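You operate a simulated robot arm through the tools that you are given. There is no shell and no other tool.

You are at the controls of a simulated robot arm. One attempt, no reset.

## Task
Tighten the stool strap nut and shoe the cream tube stub.
Fine: turn the nut tight with the blue spanner, put the spanner back, press the spare black glide home on the stub.

The check looks at the end state, three seconds after you hand in, the way a careful person would. Anything else that was tipped, shoved, dropped, spilled or broken makes it a failure.

## Robot
A 6-joint arm with a two-finger gripper, fixed in place. Base frame: the origin is at the foot of the arm, x ahead of it, y to its left, z up. Lengths are in mm, angles in rad, forces in N, time in s.
Its first joint turns from -2.897 to 2.897 rad. Payload 2.54 kg.
The tool frame sits at the grasp point between the pads (the TCP): z along the fingers, y along the line on which they close. The tips reach 30 mm beyond it. The gripper opens to 116 mm. The gripper's body begins 95 mm behind the TCP.
Orientation is that of the tool frame in the base frame, as a unit quaternion [w, x, y, z]. With the fingers straight down and closing along the base's y, the tool's x points along the base's -x, its y along +y and its z along -z.

## Interface
- The arm moves only by the tool arm_command. Its argument "steps" is a list of rows, each a list of 7 numbers: the shift along the base's x, y, z in m, then the turn, a rotation vector about the base's x, y, z in rad, then the closure, from 0 (fully open) to 1 (shut). In form: [[x, y, z, ax, ay, az, claw], ...]. A call has 1 to 20 rows; each row is the pose to reach, as a shift and turn from the pose commanded when the call began. Rows are played at 5 a second. More than 50 mm and 0.15 rad between two rows, or a gripper value outside its range, and nothing of the call is played. Where a pose cannot be reached the arm comes as near as it can. A force on the tool above 40 N (or 10 N above the force at the start of the call, whichever is more), or a blocked arm, ends the call early, and 0.2 s more pass. The fingers move at their own pace (about 72 mm/s each) and stop on an object; they squeeze with about 22 N. The grip force told is the motor's: it shows also when the fingers shut on nothing. Time passes only in rows, and 0.2 s behind the last, so rows that repeat a pose let the fingers close. It gives the time, the measured TCP pose, the force on the tool (base axes), the opening and the grip force at its end, in the units of the frame above (readings bear some noise), with the torque about the TCP (base axes, N m) and any sound that the robot's microphone picked up.
- Cameras (640 x 400 px; columns grow to the right, rows downward): "scene" is fixed at [219.9, 500.4, 1606.4]; the picture's right is [-0.48, -0.88, 0.00], its down [-0.70, 0.38, -0.60] and it looks along [0.53, -0.29, -0.80] (base axes); focal length 315 px, centre (320, 200). "wrist" rides on the gripper at [69, -15, -122] in the tool frame; the picture's right is [0.21, 0.98, 0.00], its down [-0.83, 0.18, -0.53] and it looks along [-0.52, 0.11, 0.85] (tool axes); focal length 251 px, centre (320, 200). There is no depth. A picture from a camera that has moved, and an enlarged one, comes with that camera's place and axes in the base frame and with its lens.
- camera(camera): a new picture of that camera. The clock stands still meanwhile.
- enlarge(camera, box): a new picture of the part [left, top, right, bottom] of that camera's present view, enlarged. The clock stands still meanwhile.
- sign_off(): hands the job in; it is judged then, once.

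Places have to be worked out from the pictures, the camera data and where the tool is seen. Open the gripper and draw the arm clear of the work before you hand the job in, unless the task says otherwise.

The tools are called after "Emit:" as a command line: name --pt "numbers of a row" for each row, then --argument value for the rest, lists and objects as JSON in quotes. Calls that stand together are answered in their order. arm_command: Moves the arm, as the interface text tells. Its arguments: {"type":"object","properties":{"steps":{"type":"array","items":{"type":"array","items":{"type":"number"}}}},"required":["steps"]} The other tools are called the same way: camera (camera) takes a picture; enlarge (camera, box) takes an enlarged picture of a part of a camera's view; sign_off () hands the job in.

At the start:

```text
time: 0.0
eef_pos: [368.2, 171.9, 1250.0]
ee_rot: [0.0, 0.0, 1.0, 0.001]
wrist_force: [0.7, -0.3, 0.8]
torque: [0.0, 0.01, -0.02]
grip_width: 116.0
grasp_force: 0.0
```

scene: 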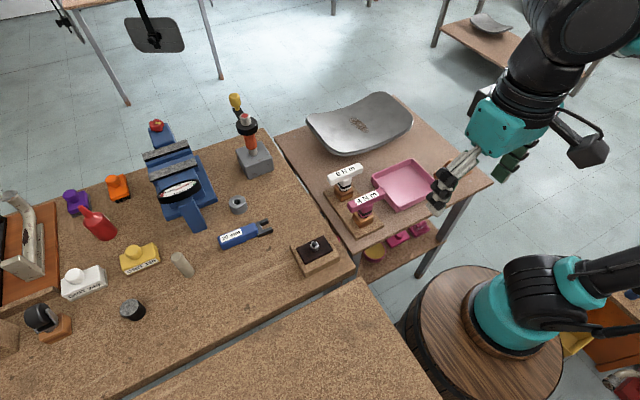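
wrist: 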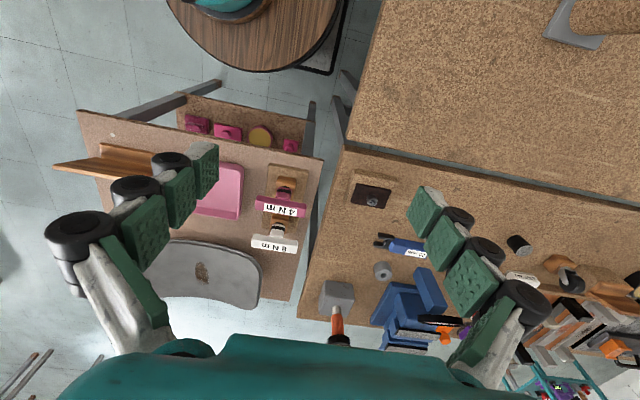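

I begin by looking closely at the work area: the bench with the blue spanner, the stool strap nut, the stub and the glides.

Emit:
enlarge --camera "scene" --box '[200, 180, 360, 280]'

Emit:
enlarge --camera "scene" --box '[40, 230, 200, 330]'

Emit:
enlarge --camera "scene" --box '[300, 80, 460, 180]'

Emit:
enlarge --camera "scene" --box '[320, 150, 480, 270]'

Emit:
enlarge --camera "scene" --box '[0, 180, 130, 360]'

Emit:
enlarge --camera "scene" --box '[130, 80, 290, 240]'

```text
4.00 times, centred on (280, 230) of scene
camera zoom: at [219.9, 500.4, 1606.4], right [-0.48, -0.88, 0.0], down [-0.7, 0.38, -0.6], along [0.53, -0.29, -0.8], focal length 1261 px, centre (480, 80)
```

zoom: 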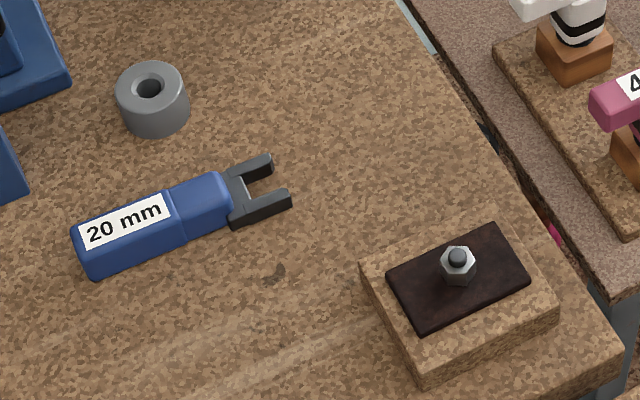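

```text
4.00 times, centred on (120, 280) of scene
camera zoom: at [219.9, 500.4, 1606.4], right [-0.48, -0.88, 0.0], down [-0.7, 0.38, -0.6], along [0.53, -0.29, -0.8], focal length 1261 px, centre (1120, -120)
```

zoom: 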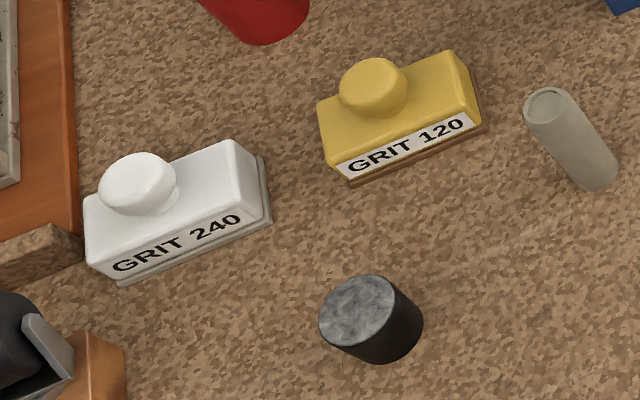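

```text
4.00 times, centred on (380, 130) of scene
camera zoom: at [219.9, 500.4, 1606.4], right [-0.48, -0.88, 0.0], down [-0.7, 0.38, -0.6], along [0.53, -0.29, -0.8], focal length 1261 px, centre (80, 480)
```

zoom: 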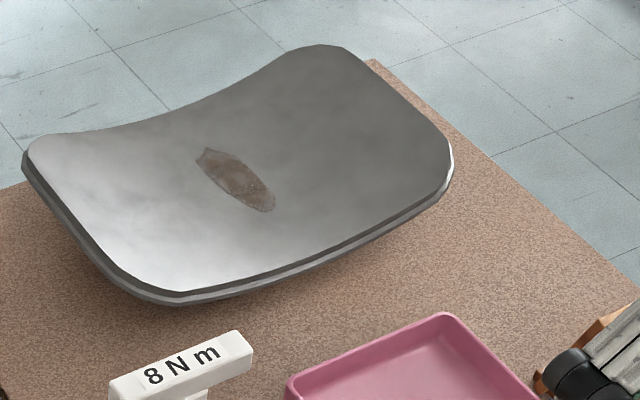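

```text
3.33 times, centred on (400, 210) of scene
camera zoom: at [219.9, 500.4, 1606.4], right [-0.48, -0.88, 0.0], down [-0.7, 0.38, -0.6], along [0.53, -0.29, -0.8], focal length 1051 px, centre (53, 167)
```

zoom: 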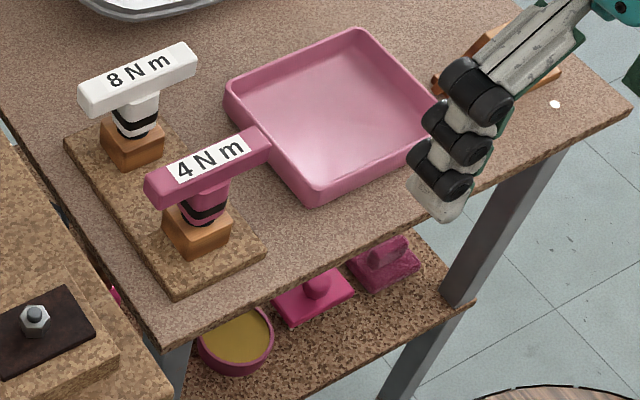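

```text
2.22 times, centred on (65, 270) of scene
camera zoom: at [219.9, 500.4, 1606.4], right [-0.48, -0.88, 0.0], down [-0.7, 0.38, -0.6], along [0.53, -0.29, -0.8], focal length 701 px, centre (887, 44)
```

zoom: 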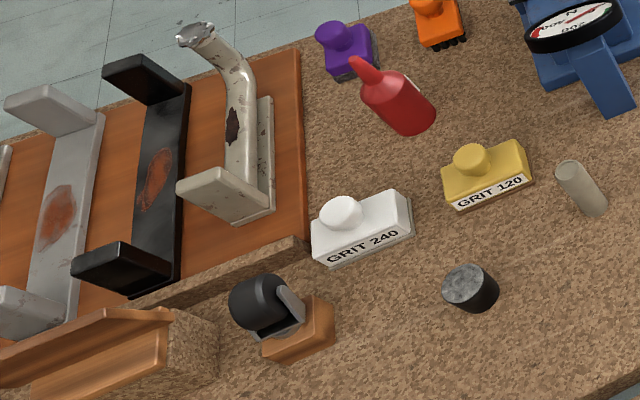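

```text
2.50 times, centred on (210, 160) of scene
camera zoom: at [219.9, 500.4, 1606.4], right [-0.48, -0.88, 0.0], down [-0.7, 0.38, -0.6], along [0.53, -0.29, -0.8], focal length 788 px, centre (595, 300)
```

zoom: 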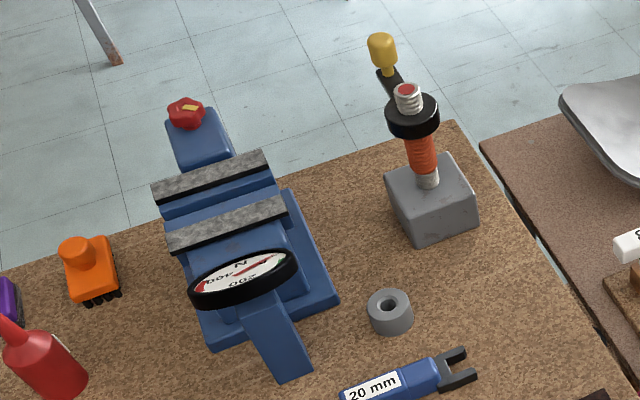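

The nut triangulates to about (565, 327, 911) and the bench top to about z≈865. I move the hand over the nut for a closer view with the wrist camera.

Emit:
arm_command --pt "0.022 0.021 -0.025 0 0 0 0" --pt "0.044 0.043 -0.05 0 0 0 0" --pt "0.066 0.064 -0.075 0 0 0 0" --pt "0.088 0.085 -0.1 0 0 0 0" --pt "0.11 0.107 -0.125 0 0 0 0" --pt "0.132 0.128 -0.15 0 0 0 0" --pt "0.132 0.128 -0.15 0 0 0 0"

```text
time: 1.6
eef_pos: [499.7, 300.2, 1099.1]
ee_rot: [0.0, -0.001, 1.0, 0.0]
wrist_force: [-0.4, 0.4, 0.6]
torque: [0.03, -0.01, -0.02]
grip_width: 116.2
grasp_force: 0.1
```

The arm reached (500, 300, 1099). I look with both cameras.

Emit:
camera --camera "wrist"

Emit:
camera --camera "scene"

```text
taken
camera wrist: at [430.9, 284.5, 1222.3], right [-0.21, 0.98, 0.0], down [0.83, 0.18, 0.53], along [0.52, 0.12, -0.85], focal length 251 px, centre (320, 200)
```

wrist: 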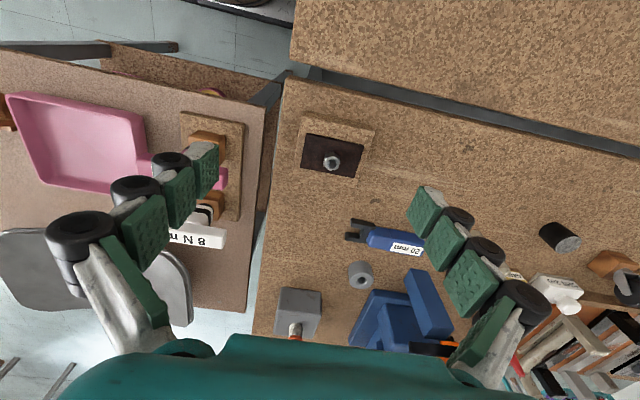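

```text
taken
```

scene: 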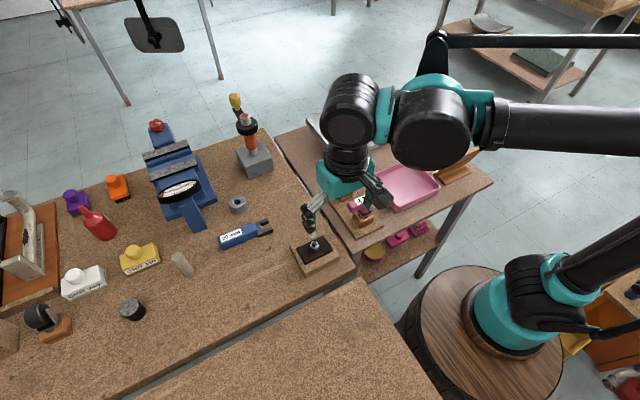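

Now enlarging the nut, the spanner and the glide in the wrist view to see their shape and orientation.

Emit:
enlarge --camera "wrist" --box '[280, 100, 400, 200]'

Emit:
enlarge --camera "wrist" --box '[330, 180, 450, 300]'

Emit:
enlarge --camera "wrist" --box '[500, 200, 640, 300]'

Emit:
enlarge --camera "scene" --box '[280, 220, 360, 280]'

Emit:
enlarge --camera "scene" --box '[100, 240, 220, 330]'

```text
4.00 times, centred on (340, 150) of wrist
camera zoom: at [430.9, 284.5, 1222.3], right [-0.21, 0.98, 0.0], down [0.83, 0.18, 0.53], along [0.52, 0.12, -0.85], focal length 1006 px, centre (240, 400)
```

zoom: 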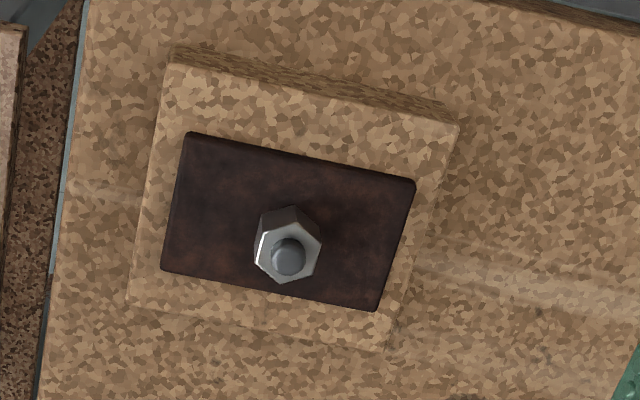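

```text
3.33 times, centred on (390, 240) of wrist
camera zoom: at [430.9, 284.5, 1222.3], right [-0.21, 0.98, 0.0], down [0.83, 0.18, 0.53], along [0.52, 0.12, -0.85], focal length 838 px, centre (87, 67)
```

zoom: 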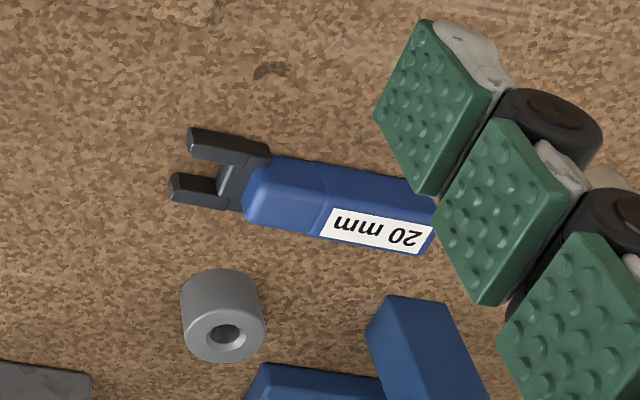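

```text
4.00 times, centred on (570, 250) of wrist
camera zoom: at [430.9, 284.5, 1222.3], right [-0.21, 0.98, 0.0], down [0.83, 0.18, 0.53], along [0.52, 0.12, -0.85], focal length 1006 px, centre (-680, 0)
```

zoom: 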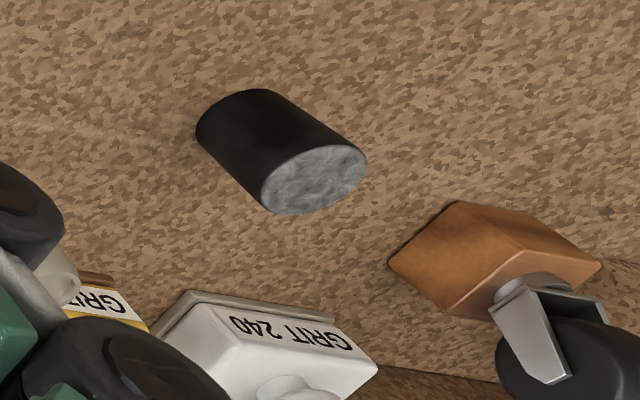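

```text
6.67 times, centred on (320, 250) of scene
camera zoom: at [219.9, 500.4, 1606.4], right [-0.48, -0.88, 0.0], down [-0.7, 0.38, -0.6], along [0.53, -0.29, -0.8], focal length 2102 px, centre (320, -133)
```

zoom: 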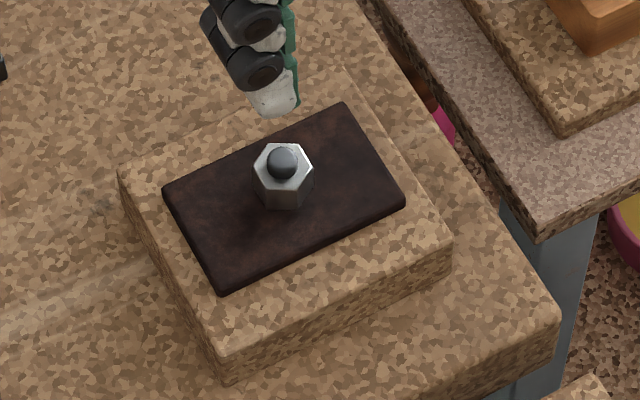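

```text
4.44 times, centred on (160, 285) of scene
camera zoom: at [219.9, 500.4, 1606.4], right [-0.48, -0.88, 0.0], down [-0.7, 0.38, -0.6], along [0.53, -0.29, -0.8], focal length 1402 px, centre (1031, -178)
```

zoom: 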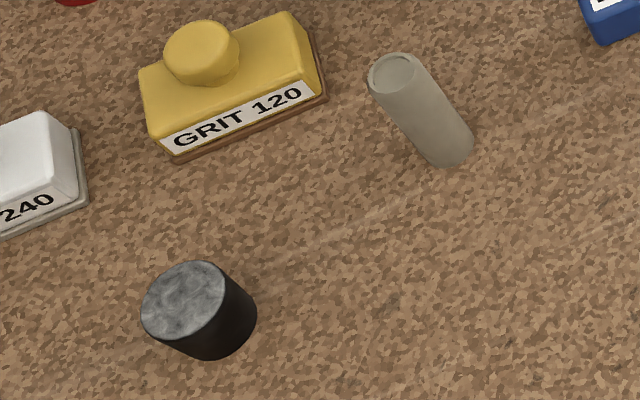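

The spanner lies flat with its jaw toward −y. I move above it, high and clear of everything, to measure its pose.

Emit:
arm_command --pt "0.024 0.032 -0.008 0 0 0 0" --pt "0.048 0.064 -0.016 0 0 0 0" --pt "0.072 0.096 -0.024 0 0 0 0" --pt "0.096 0.128 -0.032 0 0 0 0" --pt "0.12 0.16 -0.04 0 0 0 0" --pt "0.12 0.16 -0.04 0 0 0 0"

Emit:
camera --camera "wrist"

Emit:
enlarge --camera "wrist" --box '[230, 100, 410, 220]'

Emit:
enlarge --camera "wrist" --box '[400, 60, 640, 220]'

```text
time: 3.0
eef_pos: [620.0, 461.6, 1058.6]
ee_rot: [0.001, 0.001, 1.0, 0.001]
wrist_force: [-0.1, 0.4, -0.6]
torque: [-0.01, 0.0, -0.04]
grip_width: 116.0
grasp_force: 0.1
```

```text
taken
camera wrist: at [550.0, 445.4, 1181.7], right [-0.21, 0.98, 0.0], down [0.83, 0.18, 0.53], along [0.52, 0.12, -0.85], focal length 251 px, centre (320, 200)
```

wrist: 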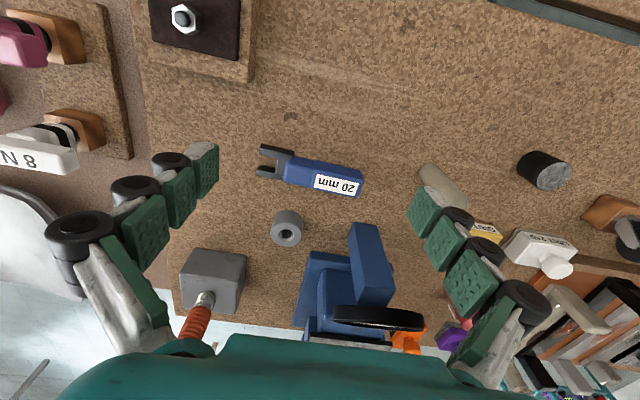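

```text
3.33 times, centred on (320, 160) of wrist
camera zoom: at [550.0, 445.4, 1181.7], right [-0.21, 0.98, 0.0], down [0.83, 0.18, 0.53], along [0.52, 0.12, -0.85], focal length 838 px, centre (320, 333)
```

zoom: 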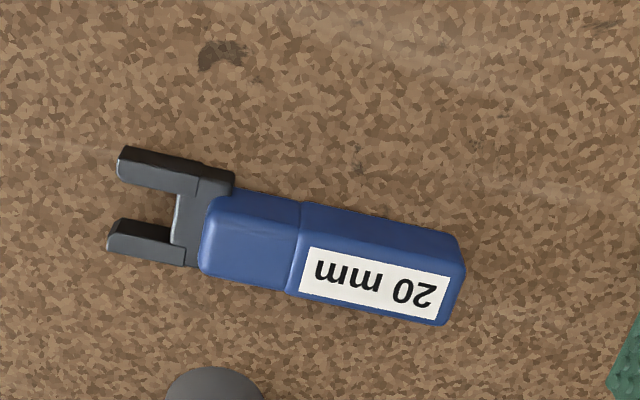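

```text
2.50 times, centred on (520, 140) of wrist
camera zoom: at [550.0, 445.4, 1181.7], right [-0.21, 0.98, 0.0], down [0.83, 0.18, 0.53], along [0.52, 0.12, -0.85], focal length 629 px, centre (-180, 350)
```

zoom: 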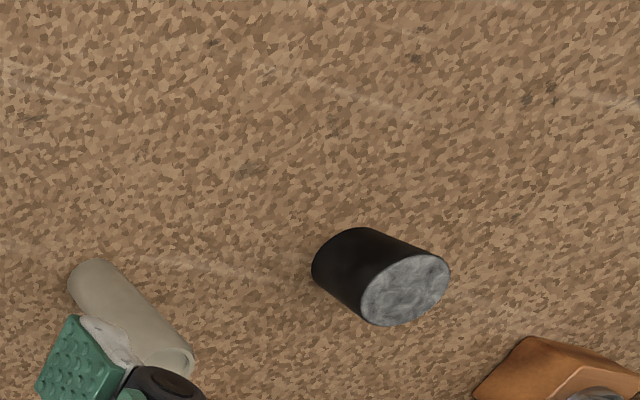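

The spanner's jaw tip is near (693, 395) and the handle runs along +y to about y=530. For a reliable height I take a second view from farther forward, above the spanner.

Emit:
arm_command --pt "0.03 0 0 0 0 0 0" --pt "0.06 0 0 0 0 0 0" --pt "0.09 0 0 0 0 0 0" --pt "0.12 0 0 0 0 0 0" --pt "0.12 0 0 0 0 0 0"

Emit:
enlarge --camera "wrist" --box '[230, 0, 410, 120]'

Emit:
camera --camera "wrist"

```text
time: 4.2
eef_pos: [739.7, 459.5, 1059.1]
ee_rot: [0.001, 0.0, 1.0, 0.001]
wrist_force: [0.1, 0.3, -0.5]
torque: [-0.01, 0.05, -0.01]
grip_width: 115.9
grasp_force: 0.0
```

```text
3.33 times, centred on (320, 60) of wrist
camera zoom: at [670.5, 444.5, 1181.8], right [-0.21, 0.98, 0.0], down [0.83, 0.18, 0.53], along [0.52, 0.12, -0.85], focal length 838 px, centre (320, 667)
```

zoom: 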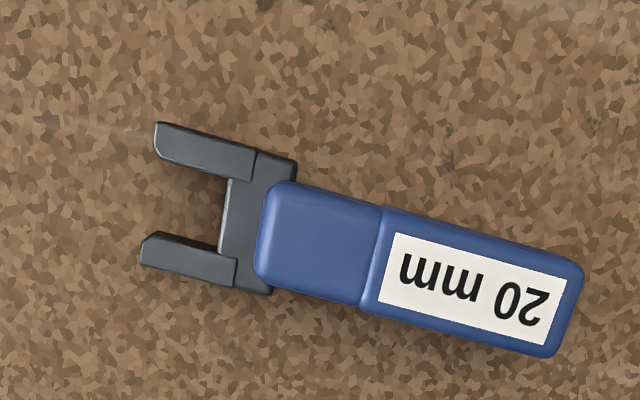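

```text
taken
camera wrist: at [670.5, 444.5, 1181.8], right [-0.21, 0.98, 0.0], down [0.83, 0.18, 0.53], along [0.52, 0.12, -0.85], focal length 251 px, centre (320, 200)
```

wrist: 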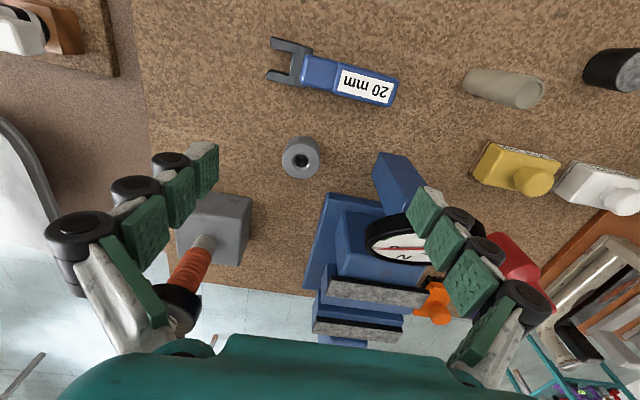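

Two-view triangulation gives: label/handle top z≈896, handle x≈684–712 (axis along y, centre x≈697.5), y≈431–533; jaw gap centre x≈696.5, tips y≈396, gap end y≈419. Now a near-vertical view of the nut.

Emit:
arm_command --pt "-0.03 -0.03 -0.01 0 0 0 0" --pt "-0.06 -0.06 -0.02 0 0 0 0" --pt "-0.09 -0.09 -0.03 0 0 0 0" --pt "-0.12 -0.12 -0.04 0 0 0 0" --pt "-0.12 -0.12 -0.04 0 0 0 0"

Emit:
enlarge --camera "wrist" --box '[240, 0, 400, 120]'

Emit:
camera --camera "wrist"

```text
time: 5.4
eef_pos: [619.8, 339.7, 1018.6]
ee_rot: [-0.001, -0.001, 1.0, 0.0]
wrist_force: [0.0, 0.2, -0.2]
torque: [0.02, 0.0, 0.02]
grip_width: 116.1
grasp_force: 0.0
```

```text
3.33 times, centred on (320, 60) of wrist
camera zoom: at [550.3, 323.3, 1140.9], right [-0.21, 0.98, 0.0], down [0.83, 0.18, 0.53], along [0.52, 0.12, -0.85], focal length 838 px, centre (320, 667)
```

zoom: 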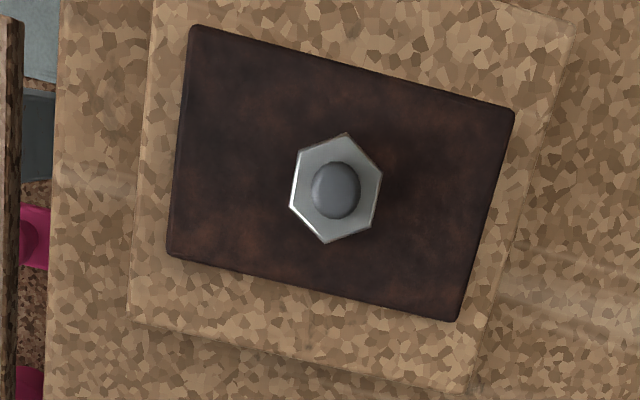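

```text
taken
camera wrist: at [550.3, 323.3, 1140.9], right [-0.21, 0.98, 0.0], down [0.83, 0.18, 0.53], along [0.52, 0.12, -0.85], focal length 251 px, centre (320, 200)
```

wrist: 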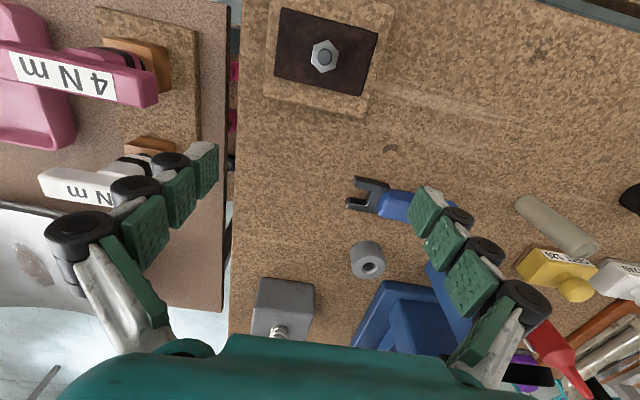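

The nut axis is at about (558.6, 328.8), nut top z≈911, plate top ≈895, with hexagon flats facing ±y (rotated ≈1.4°). I enlarge a dark bench mark to pin down the bench height.

Emit:
enlarge --camera "wrist" --box '[340, 120, 460, 220]'

Emit:
enlarge --camera "wrist" --box '[500, 160, 640, 260]'

```text
4.00 times, centred on (400, 170) of wrist
camera zoom: at [550.3, 323.3, 1140.9], right [-0.21, 0.98, 0.0], down [0.83, 0.18, 0.53], along [0.52, 0.12, -0.85], focal length 1006 px, centre (0, 320)
```

zoom: 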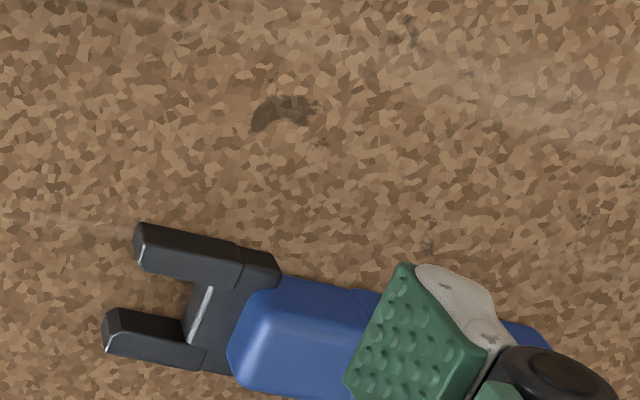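

```text
4.00 times, centred on (570, 210) of wrist
camera zoom: at [550.3, 323.3, 1140.9], right [-0.21, 0.98, 0.0], down [0.83, 0.18, 0.53], along [0.52, 0.12, -0.85], focal length 1006 px, centre (-680, 160)
```

zoom: 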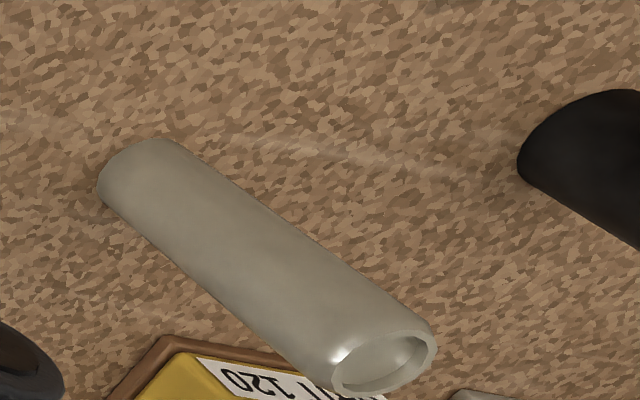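

Bench top is at z≈862; the stub stands at about (671, 630) with its top at z≈949, and the glide at about (628, 763), top ≈897. I yaw the hand by +90° (camera toward the jaw side) and will look at the spanner jaw from a low side angle.

Emit:
arm_command --pt "0.006 0 0 0 0 0.131 0" --pt "0.013 0 0 0 0 0.262 0" --pt "0.019 0 0 0 0 0.393 0" --pt "0.026 0 0 0 0 0.524 0" --pt "0.032 0 0 0 0 0.655 0" --pt "0.039 0 0 0 0 0.785 0" --pt "0.045 0 0 0 0 0.916 0" --pt "0.052 0 0 0 0 1.047 0" --pt "0.058 0 0 0 0 1.178 0" --pt "0.064 0 0 0 0 1.309 0" --pt "0.071 0 0 0 0 1.44 0" --pt "0.077 -0.01 -0.01 0 0 1.5708 0" --pt "0.077 -0.01 -0.01 0 0 1.5708 0"

Emit:
camera --camera "scene"

Emit:
camera --camera "wrist"

```text
time: 8.2
eef_pos: [698.6, 330.7, 1008.6]
ee_rot: [0.001, 0.708, -0.706, 0.0]
wrist_force: [0.2, 0.4, -0.1]
torque: [0.0, 0.01, -0.02]
grip_width: 116.2
grasp_force: 0.0
```

```text
taken
```

scene: 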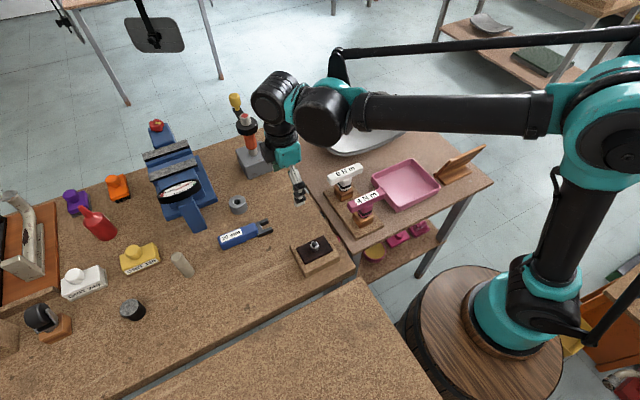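

```text
taken
camera wrist: at [712.4, 260.1, 1132.0], right [-0.98, -0.22, 0.0], down [-0.18, 0.83, 0.53], along [-0.12, 0.52, -0.85], focal length 251 px, centre (320, 200)
```

wrist: 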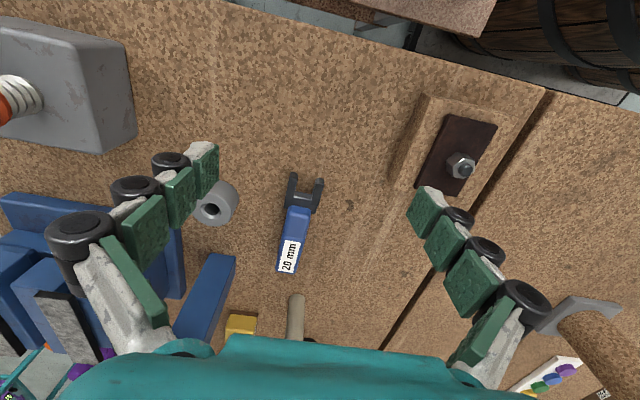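

The spanner, nut, and fingers are well in view. Now I tilt the hand 30° so the camera sees the jaw from a lower angle.

Emit:
arm_command --pt "0 0 -0.01 0.105 0 0 0" --pt "0 0 -0.02 0.21 0 0 0" --pt "0 0 -0.03 0.315 0 0 0" --pt "0 0 -0.04 0.42 0 0 0" --pt "0 0 -0.048 0.524 0 0 0" --pt "0 0 -0.048 0.524 0 0 0"

Emit:
camera --camera "wrist"

Emit:
enlarge --camera "wrist" --box '[240, 90, 400, 210]'

```text
time: 9.6
eef_pos: [696.6, 329.8, 962.1]
ee_rot: [0.184, -0.683, 0.683, 0.184]
wrist_force: [0.3, -0.6, -0.1]
torque: [-0.01, 0.03, 0.03]
grip_width: 116.1
grasp_force: 0.1
```

```text
taken
camera wrist: at [711.6, 208.4, 1033.5], right [-0.98, -0.19, -0.11], down [-0.18, 0.45, 0.88], along [-0.12, 0.87, -0.47], focal length 251 px, centre (320, 200)
```

wrist: 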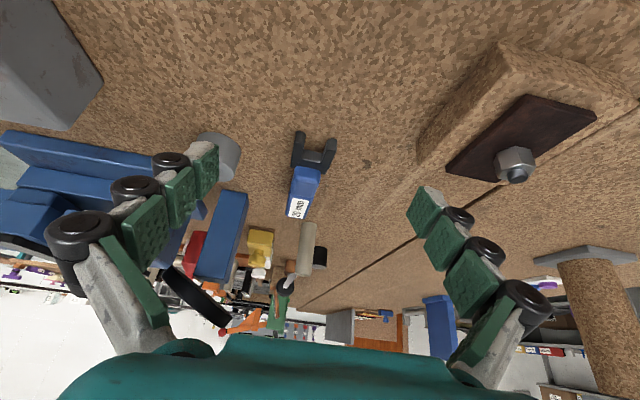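

```text
3.33 times, centred on (320, 150) of wrist
camera zoom: at [711.6, 208.4, 1033.5], right [-0.98, -0.19, -0.11], down [-0.18, 0.45, 0.88], along [-0.12, 0.87, -0.47], focal length 838 px, centre (320, 367)
```

zoom: 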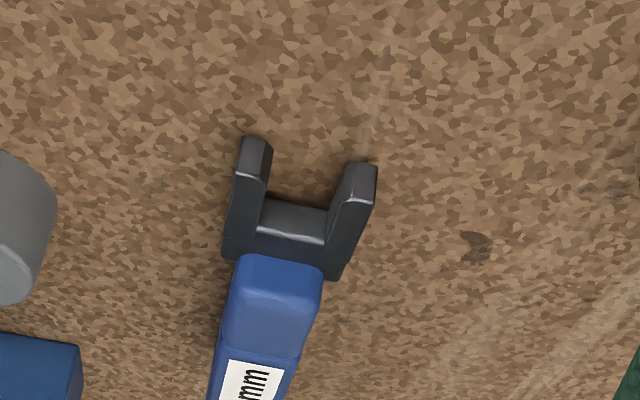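

The jaw prongs span z≈862–878 (flush with the bench) and are 15 mm thick, so on the nut they'd sit just above the plate (895–911). I undo the tilt and move over the handle at y≈485.

Emit:
arm_command --pt "0.0 0.031 0.005 -0.105 0 0 0" --pt "0.0 0.062 0.01 -0.21 0 0 0" --pt "0.0 0.093 0.015 -0.315 0 0 0" --pt "0.0 0.124 0.02 -0.42 0 0 0.2" --pt "0.0003 0.155 0.023 -0.524 0 0 0.45" --pt "0.0003 0.155 0.023 -0.524 0 0 0.45" --pt "0.0003 0.155 0.023 -0.524 0 0 0.45"

Emit:
camera --camera "wrist"

Emit:
enlarge --camera "wrist" --box '[240, 0, 400, 120]'

```text
time: 11.2
eef_pos: [696.0, 485.9, 983.5]
ee_rot: [-0.001, -0.707, 0.708, 0.001]
wrist_force: [-0.4, -0.4, -0.3]
torque: [0.01, 0.0, 0.01]
grip_width: 63.7
grasp_force: 0.0
```

```text
taken
camera wrist: at [711.5, 415.7, 1106.5], right [-0.98, -0.21, 0.0], down [-0.18, 0.83, 0.53], along [-0.12, 0.52, -0.85], focal length 251 px, centre (320, 200)
```

wrist: 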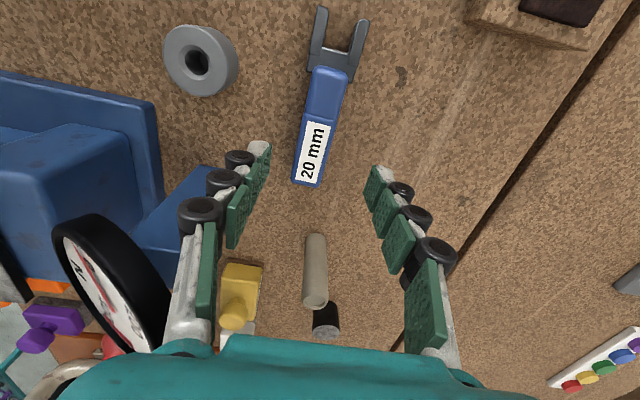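

```text
3.33 times, centred on (320, 60) of wrist
camera zoom: at [711.5, 415.7, 1106.5], right [-0.98, -0.21, 0.0], down [-0.18, 0.83, 0.53], along [-0.12, 0.52, -0.85], focal length 838 px, centre (320, 667)
```

zoom: 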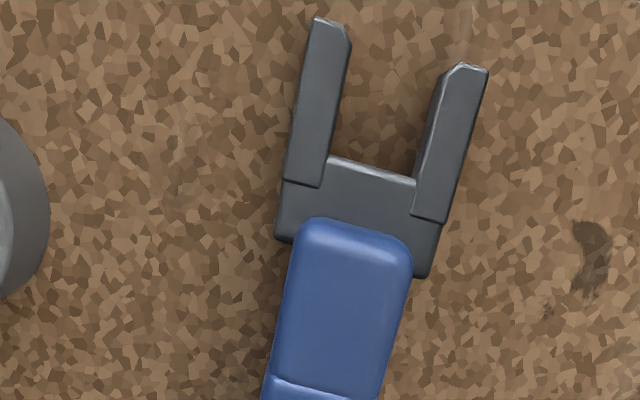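

The jaw axis is along y at x≈698, tips y≈394, gap end y≈418. The hand is centred on the handle, so I descend straight down with the fingers about 64 mm open.

Emit:
arm_command --pt "0.0007 0 -0.02 0 0 0 0.45" --pt "0.0007 0 -0.04 0 0 0 0.45" --pt "0.0007 0 -0.06 0 0 0 0.45" --pt "0.0007 0 -0.075 0 0 0 0.45" --pt "0.0007 0 -0.082 0 0 0 0.45" --pt "0.0007 0 -0.087 0 0 0 0.45" --pt "0.0007 0 -0.087 0 0 0 0.45"

Emit:
camera --camera "wrist"

Emit:
enlarge --camera "scene" --box '[200, 190, 300, 260]'

```text
time: 12.8
eef_pos: [697.8, 484.1, 896.9]
ee_rot: [0.001, 0.708, -0.707, -0.001]
wrist_force: [0.2, -0.1, 0.6]
torque: [-0.03, -0.01, -0.02]
grip_width: 63.8
grasp_force: 0.1
```

```text
taken
camera wrist: at [712.8, 414.9, 1019.9], right [-0.98, -0.21, 0.0], down [-0.18, 0.83, 0.53], along [-0.12, 0.52, -0.85], focal length 251 px, centre (320, 200)
```

wrist: 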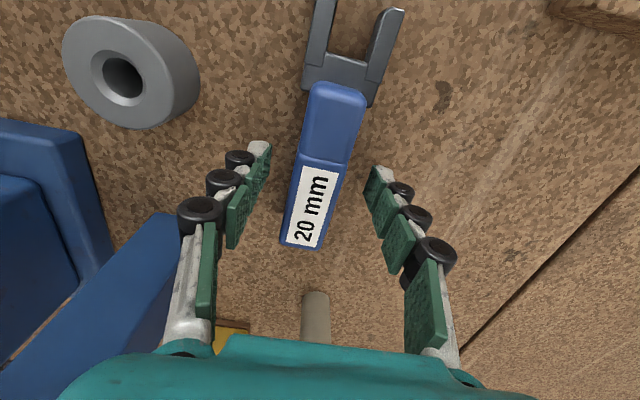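

```text
5.71 times, centred on (250, 225) of scene
camera zoom: at [219.9, 500.4, 1606.4], right [-0.48, -0.88, 0.0], down [-0.7, 0.38, -0.6], along [0.53, -0.29, -0.8], focal length 1802 px, centre (720, 57)
```

zoom: 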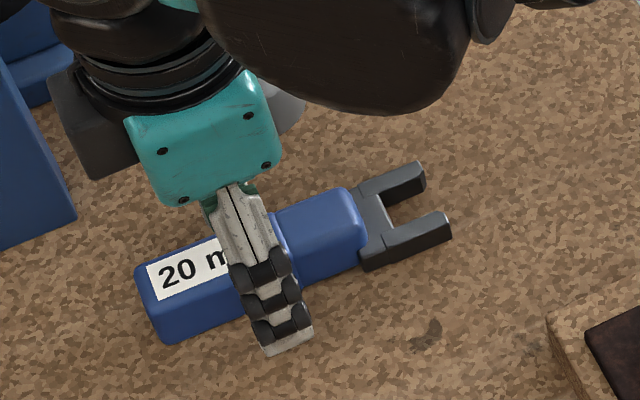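

The fingers straddle the handle. I close the gripper on it.

Emit:
arm_command --pt "0 0 0 0 0 0 0.7" --pt "0 0 0 0 0 0 1" --pt "0 0 0 0 0 0 1" --pt "0 0 0 0 0 0 1" --pt "0 0 0 0 0 0 1"

Emit:
enlarge --camera "wrist" --box '[240, 0, 400, 120]'

Emit:
camera --camera "wrist"

```text
time: 14.0
eef_pos: [697.9, 484.5, 897.8]
ee_rot: [-0.001, -0.707, 0.707, 0.001]
wrist_force: [0.5, 0.3, 0.9]
torque: [-0.01, -0.01, 0.01]
grip_width: 29.3
grasp_force: 22.6
```

```text
3.33 times, centred on (320, 60) of wrist
camera zoom: at [712.8, 414.9, 1020.1], right [-0.98, -0.21, 0.0], down [-0.18, 0.83, 0.53], along [-0.12, 0.52, -0.85], focal length 838 px, centre (320, 667)
```

zoom: 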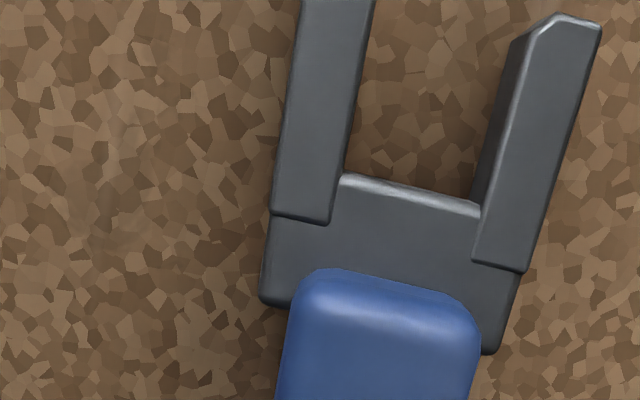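

```text
taken
camera wrist: at [712.8, 414.9, 1020.1], right [-0.98, -0.21, 0.0], down [-0.18, 0.83, 0.53], along [-0.12, 0.52, -0.85], focal length 251 px, centre (320, 200)
```

wrist: 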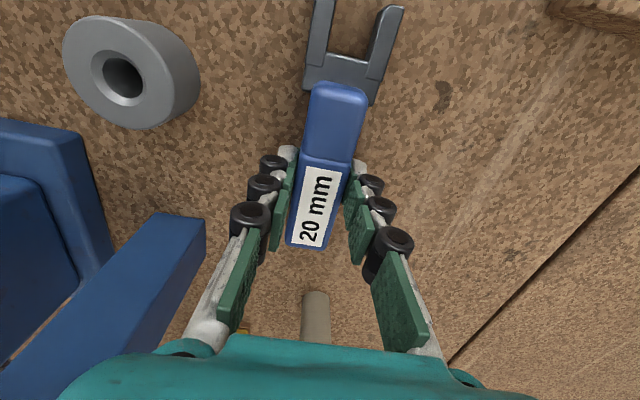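

Grip is firm (29.3 mm, 22 N). I lift the spanner straight up and check it hangs level.

Emit:
arm_command --pt "0 0 0.005 0 0 0 1" --pt "0 0 0.015 0 0 0 1" --pt "0 0 0.035 0 0 0 1" --pt "0 0 0.055 0 0 0 1" --pt "0 0 0.077 0 0 0 1" --pt "0 0 0.077 0 0 0 1"

Emit:
enlarge --camera "wrist" --box '[240, 0, 400, 120]'

Emit:
enlarge --camera "scene" --box '[200, 150, 320, 240]'

```text
time: 15.4
eef_pos: [698.1, 485.3, 974.5]
ee_rot: [0.0, -0.707, 0.707, 0.001]
wrist_force: [0.1, 0.0, -1.9]
torque: [0.01, -0.02, 0.01]
grip_width: 29.1
grasp_force: 22.2
```

```text
3.33 times, centred on (320, 60) of wrist
camera zoom: at [712.8, 415.1, 1097.5], right [-0.98, -0.21, 0.0], down [-0.18, 0.83, 0.53], along [-0.12, 0.52, -0.85], focal length 838 px, centre (320, 667)
```

zoom: 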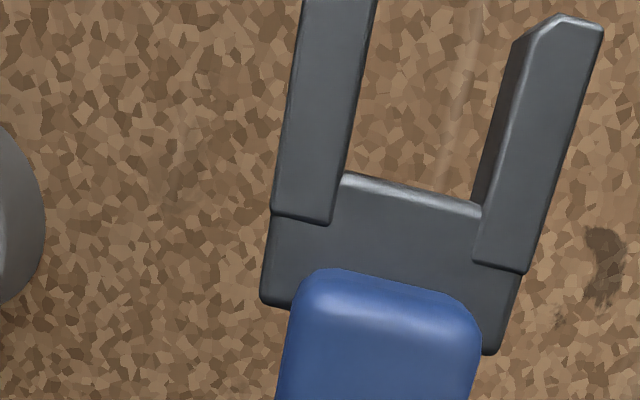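

```text
4.44 times, centred on (260, 195) of scene
camera zoom: at [219.9, 500.4, 1606.4], right [-0.48, -0.88, 0.0], down [-0.7, 0.38, -0.6], along [0.53, -0.29, -0.8], focal length 1402 px, centre (587, 222)
```

zoom: 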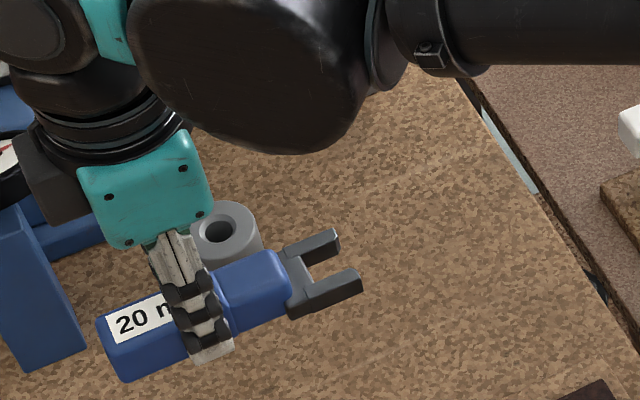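

The spanner sits level and unmoved in the grip. I carry it over to the nut, turning it +31° so the jaw aligns with a pair of flats, staying high.

Emit:
arm_command --pt "-0.0287 -0.0078 0 0 0 0.078 1" --pt "-0.0575 -0.0157 0 0 0 0.156 1" --pt "-0.0862 -0.0235 0 0 0 0.234 1" --pt "-0.115 -0.0314 0 0 0 0.313 1" --pt "-0.1437 -0.0392 0 0 0 0.391 1" --pt "-0.1725 -0.0471 0 0 0 0.469 1" --pt "-0.2012 -0.0549 0 0 0 0.547 1" --pt "-0.2012 -0.0549 0 0 0 0.547 1"

Emit:
camera --camera "wrist"

Emit:
enlarge --camera "wrist" --box '[240, 0, 400, 120]'

Emit:
camera --camera "scene"

```text
time: 17.2
eef_pos: [497.0, 429.3, 973.8]
ee_rot: [0.0, 0.872, -0.49, 0.0]
wrist_force: [0.2, -0.6, -2.0]
torque: [-0.01, -0.02, 0.04]
grip_width: 29.4
grasp_force: 22.7
```

```text
taken
camera wrist: at [544.8, 377.6, 1097.1], right [-0.72, -0.69, 0.0], down [-0.58, 0.61, 0.53], along [-0.37, 0.38, -0.85], focal length 251 px, centre (320, 200)
```

wrist: 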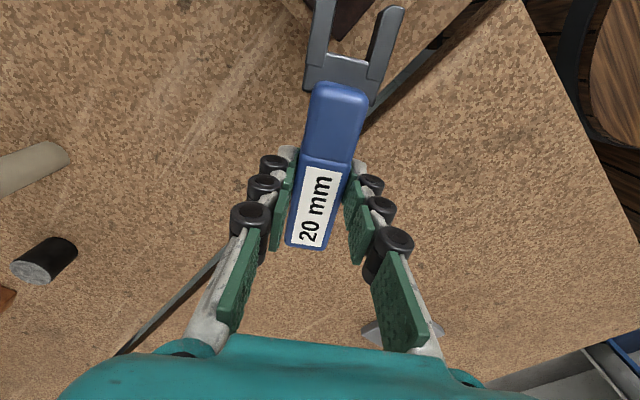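

```text
3.33 times, centred on (320, 60) of wrist
camera zoom: at [544.8, 377.6, 1097.1], right [-0.72, -0.69, 0.0], down [-0.58, 0.61, 0.53], along [-0.37, 0.38, -0.85], focal length 838 px, centre (320, 667)
```

zoom: 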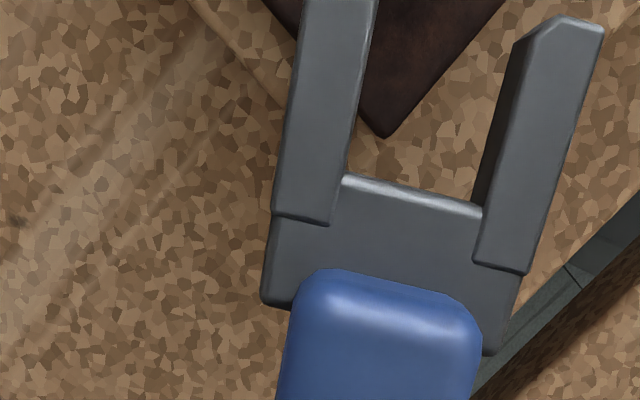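

```text
taken
```

scene: 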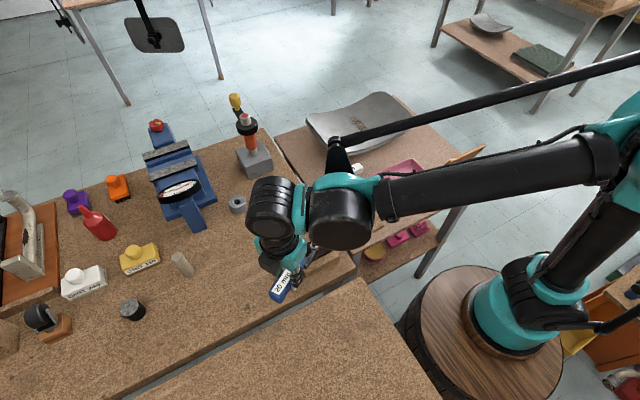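

Only a plate corner is visible from here. I move to hover directly above the seated position (jaw above the stud top) to check alignment of jaw gap and nut in the camera.

Emit:
arm_command --pt "0.0104 -0.0171 0 0 0 0 1" --pt "0.0208 -0.0342 0 0 0 0 1" --pt "0.0208 -0.0342 -0.008 0 0 0 1" --pt "0.0208 -0.0342 -0.008 0 0 0 1"

Emit:
enlarge --camera "wrist" --box '[260, 0, 400, 105]'

Emit:
enlarge --camera "scene" --box '[260, 210, 360, 280]'

```text
time: 18.2
eef_pos: [518.3, 395.7, 965.9]
ee_rot: [0.0, 0.872, -0.489, 0.0]
wrist_force: [0.0, -0.1, -1.2]
torque: [0.0, 0.04, -0.01]
grip_width: 29.5
grasp_force: 22.5
```

```text
3.81 times, centred on (330, 52) of wrist
camera zoom: at [566.8, 344.3, 1089.2], right [-0.72, -0.69, 0.0], down [-0.58, 0.61, 0.53], along [-0.37, 0.38, -0.85], focal length 958 px, centre (282, 762)
```

zoom: 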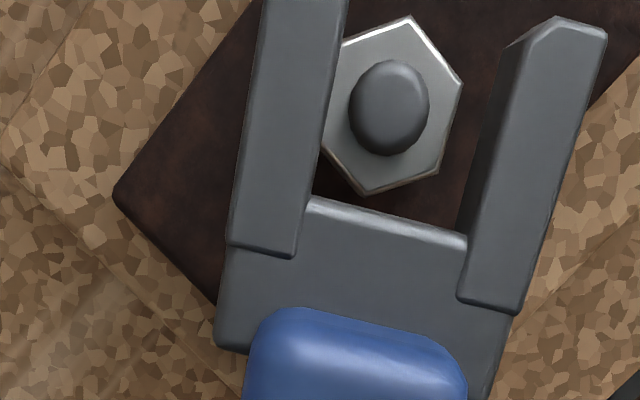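

```text
5.71 times, centred on (310, 245) of scene
camera zoom: at [219.9, 500.4, 1606.4], right [-0.48, -0.88, 0.0], down [-0.7, 0.38, -0.6], along [0.53, -0.29, -0.8], focal length 1802 px, centre (377, -57)
```

zoom: 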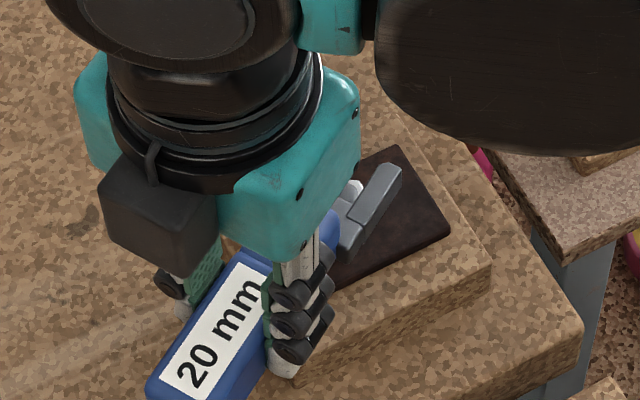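

The nut sits in the gap, offset ≈0.75 mm laterally, flats parallel to the jaw within ~1°. I correct laterally and lower until the prongs just reach the nut top.

Emit:
arm_command --pt "0.0006 0.0004 -0.007 0 0 0 1" --pt "0.0006 0.0004 -0.014 0 0 0 1" --pt "0.0006 0.0004 -0.018 0 0 0 1" --pt "0.0006 0.0004 -0.018 0 0 0 1"

Emit:
enlarge --camera "wrist" --box '[260, 0, 400, 105]'

```text
time: 19.2
eef_pos: [518.9, 396.8, 947.9]
ee_rot: [0.001, 0.872, -0.489, 0.0]
wrist_force: [1.4, 2.1, 7.5]
torque: [-0.44, -0.4, 0.12]
grip_width: 29.6
grasp_force: 22.3
```

```text
3.81 times, centred on (330, 52) of wrist
camera zoom: at [566.8, 344.7, 1071.1], right [-0.72, -0.69, 0.0], down [-0.58, 0.61, 0.53], along [-0.37, 0.39, -0.85], focal length 958 px, centre (282, 762)
```

zoom: 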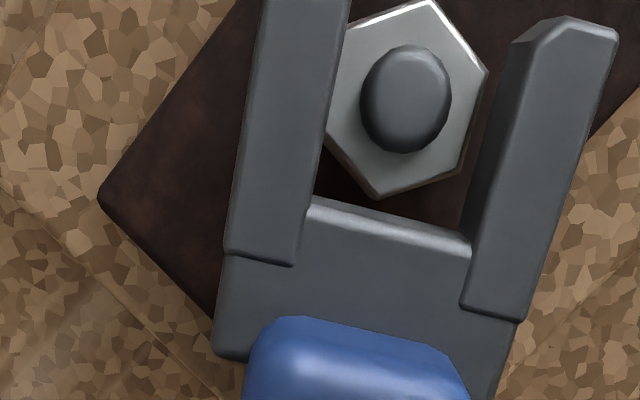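

A light contact (≈9 N): the left prong just catches the nut's top edge. I back up 4 mm and shift about 0.8 mm further to the left-prong side, then lower again gently.

Emit:
arm_command --pt "0 0 0.004 0 0 0 1" --pt "0.0007 0.0004 0.004 0 0 0 1" --pt "0.0007 0.0004 0.001 0 0 0 1" --pt "0.0007 0.0004 -0.001 0 0 0 1" --pt "0.0007 0.0004 -0.002 0 0 0 1" --pt "0.0007 0.0004 -0.002 0 0 0 1"

Emit:
enlarge --camera "wrist" --box '[260, 0, 400, 105]'

```text
time: 20.6
eef_pos: [519.7, 397.9, 946.2]
ee_rot: [0.001, 0.872, -0.49, 0.0]
wrist_force: [0.3, -0.6, -2.1]
torque: [0.01, 0.02, -0.03]
grip_width: 29.3
grasp_force: 22.2
```

```text
3.81 times, centred on (330, 52) of wrist
camera zoom: at [567.6, 345.0, 1069.1], right [-0.72, -0.69, 0.0], down [-0.58, 0.61, 0.53], along [-0.37, 0.38, -0.85], focal length 958 px, centre (282, 762)
```

zoom: 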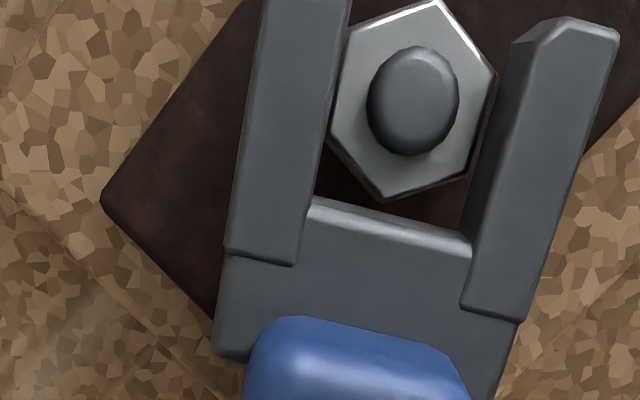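

Now the jaw passes the nut freely (only the spanner's weight is felt). I continue lowering in small steps.

Emit:
arm_command --pt "0 0 -0.003 0 0 0 1" --pt "0 0 -0.006 0 0 0 1" --pt "0 0 -0.009 0 0 0 1" --pt "0 0 -0.009 0 0 0 1"

Emit:
enlarge --camera "wrist" --box '[260, 0, 400, 105]'

```text
time: 21.6
eef_pos: [518.4, 396.9, 935.8]
ee_rot: [0.001, 0.872, -0.489, -0.001]
wrist_force: [0.2, 0.0, -1.3]
torque: [0.04, 0.0, 0.04]
grip_width: 29.5
grasp_force: 22.1
```

```text
3.81 times, centred on (330, 52) of wrist
camera zoom: at [567.8, 345.0, 1060.3], right [-0.72, -0.69, 0.0], down [-0.58, 0.61, 0.53], along [-0.37, 0.39, -0.85], focal length 958 px, centre (282, 762)
```

zoom: 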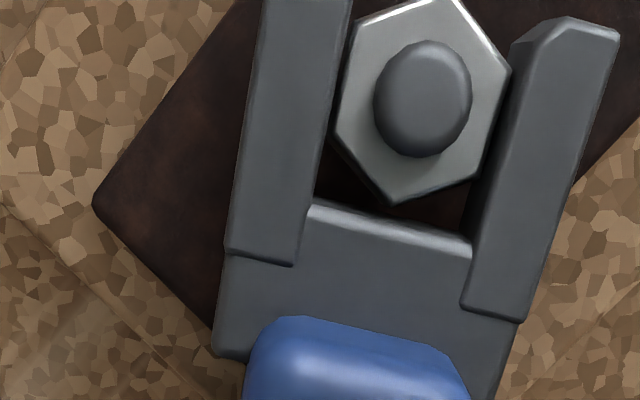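

The jaw is around the nut with the tips past the centre. I lower 2.5 mm more, then turn clockwise (seen from above) about the nut axis at ≈(559.5, 328.8) by 20° and watch the torque.

Emit:
arm_command --pt "0 0 -0.0025 0 0 0 1" --pt "0.0061 0.0032 -0.0025 0 0 -0.0873 1" --pt "0.0124 0.006 -0.0025 0 0 -0.1745 1" --pt "0.0189 0.0081 -0.0025 0 0 -0.2618 1" --pt "0.0256 0.0097 -0.0025 0 0 -0.3491 1" --pt "0.0256 0.0097 -0.0025 0 0 -0.3491 1"

Emit:
enlarge --camera "wrist" --box '[260, 0, 400, 105]'

```text
time: 23.0
eef_pos: [543.9, 406.2, 935.6]
ee_rot: [0.001, 0.773, -0.634, -0.001]
wrist_force: [-1.6, 1.0, -0.1]
torque: [-0.06, 0.06, -0.14]
grip_width: 29.3
grasp_force: 21.7
```

```text
3.81 times, centred on (330, 52) of wrist
camera zoom: at [572.9, 340.8, 1057.7], right [-0.92, -0.4, 0.0], down [-0.34, 0.77, 0.53], along [-0.22, 0.49, -0.85], focal length 958 px, centre (282, 762)
```

zoom: 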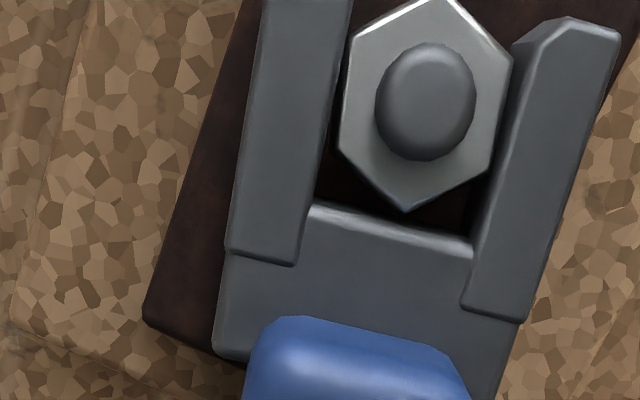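

The nut turns with the spanner at low torque. I continue another 20° clockwise.

Emit:
arm_command --pt "0.0068 0.001 0 0 0 -0.0873 1" --pt "0.0137 0.0014 0 0 0 -0.1745 1" --pt "0.0206 0.0012 0 0 0 -0.2618 1" --pt "0.0274 0.0004 0 0 0 -0.3491 1" --pt "0.0274 0.0004 0 0 0 -0.3491 1"

Emit:
enlarge --camera "wrist" --box '[260, 0, 400, 105]'

```text
time: 24.2
eef_pos: [573.1, 406.0, 935.2]
ee_rot: [0.0, -0.652, 0.758, 0.0]
wrist_force: [-4.9, 4.0, -2.7]
torque: [0.28, 0.19, -0.37]
grip_width: 29.3
grasp_force: 21.7
```

```text
3.81 times, centred on (330, 52) of wrist
camera zoom: at [576.4, 335.3, 1058.0], right [-1.0, -0.06, 0.0], down [-0.05, 0.84, 0.53], along [-0.04, 0.53, -0.85], focal length 958 px, centre (282, 762)
```

zoom: 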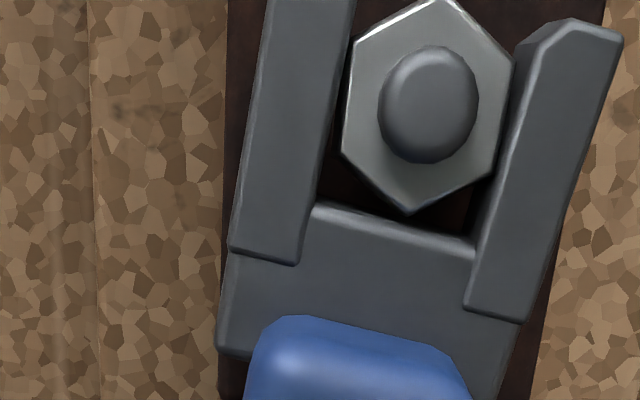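

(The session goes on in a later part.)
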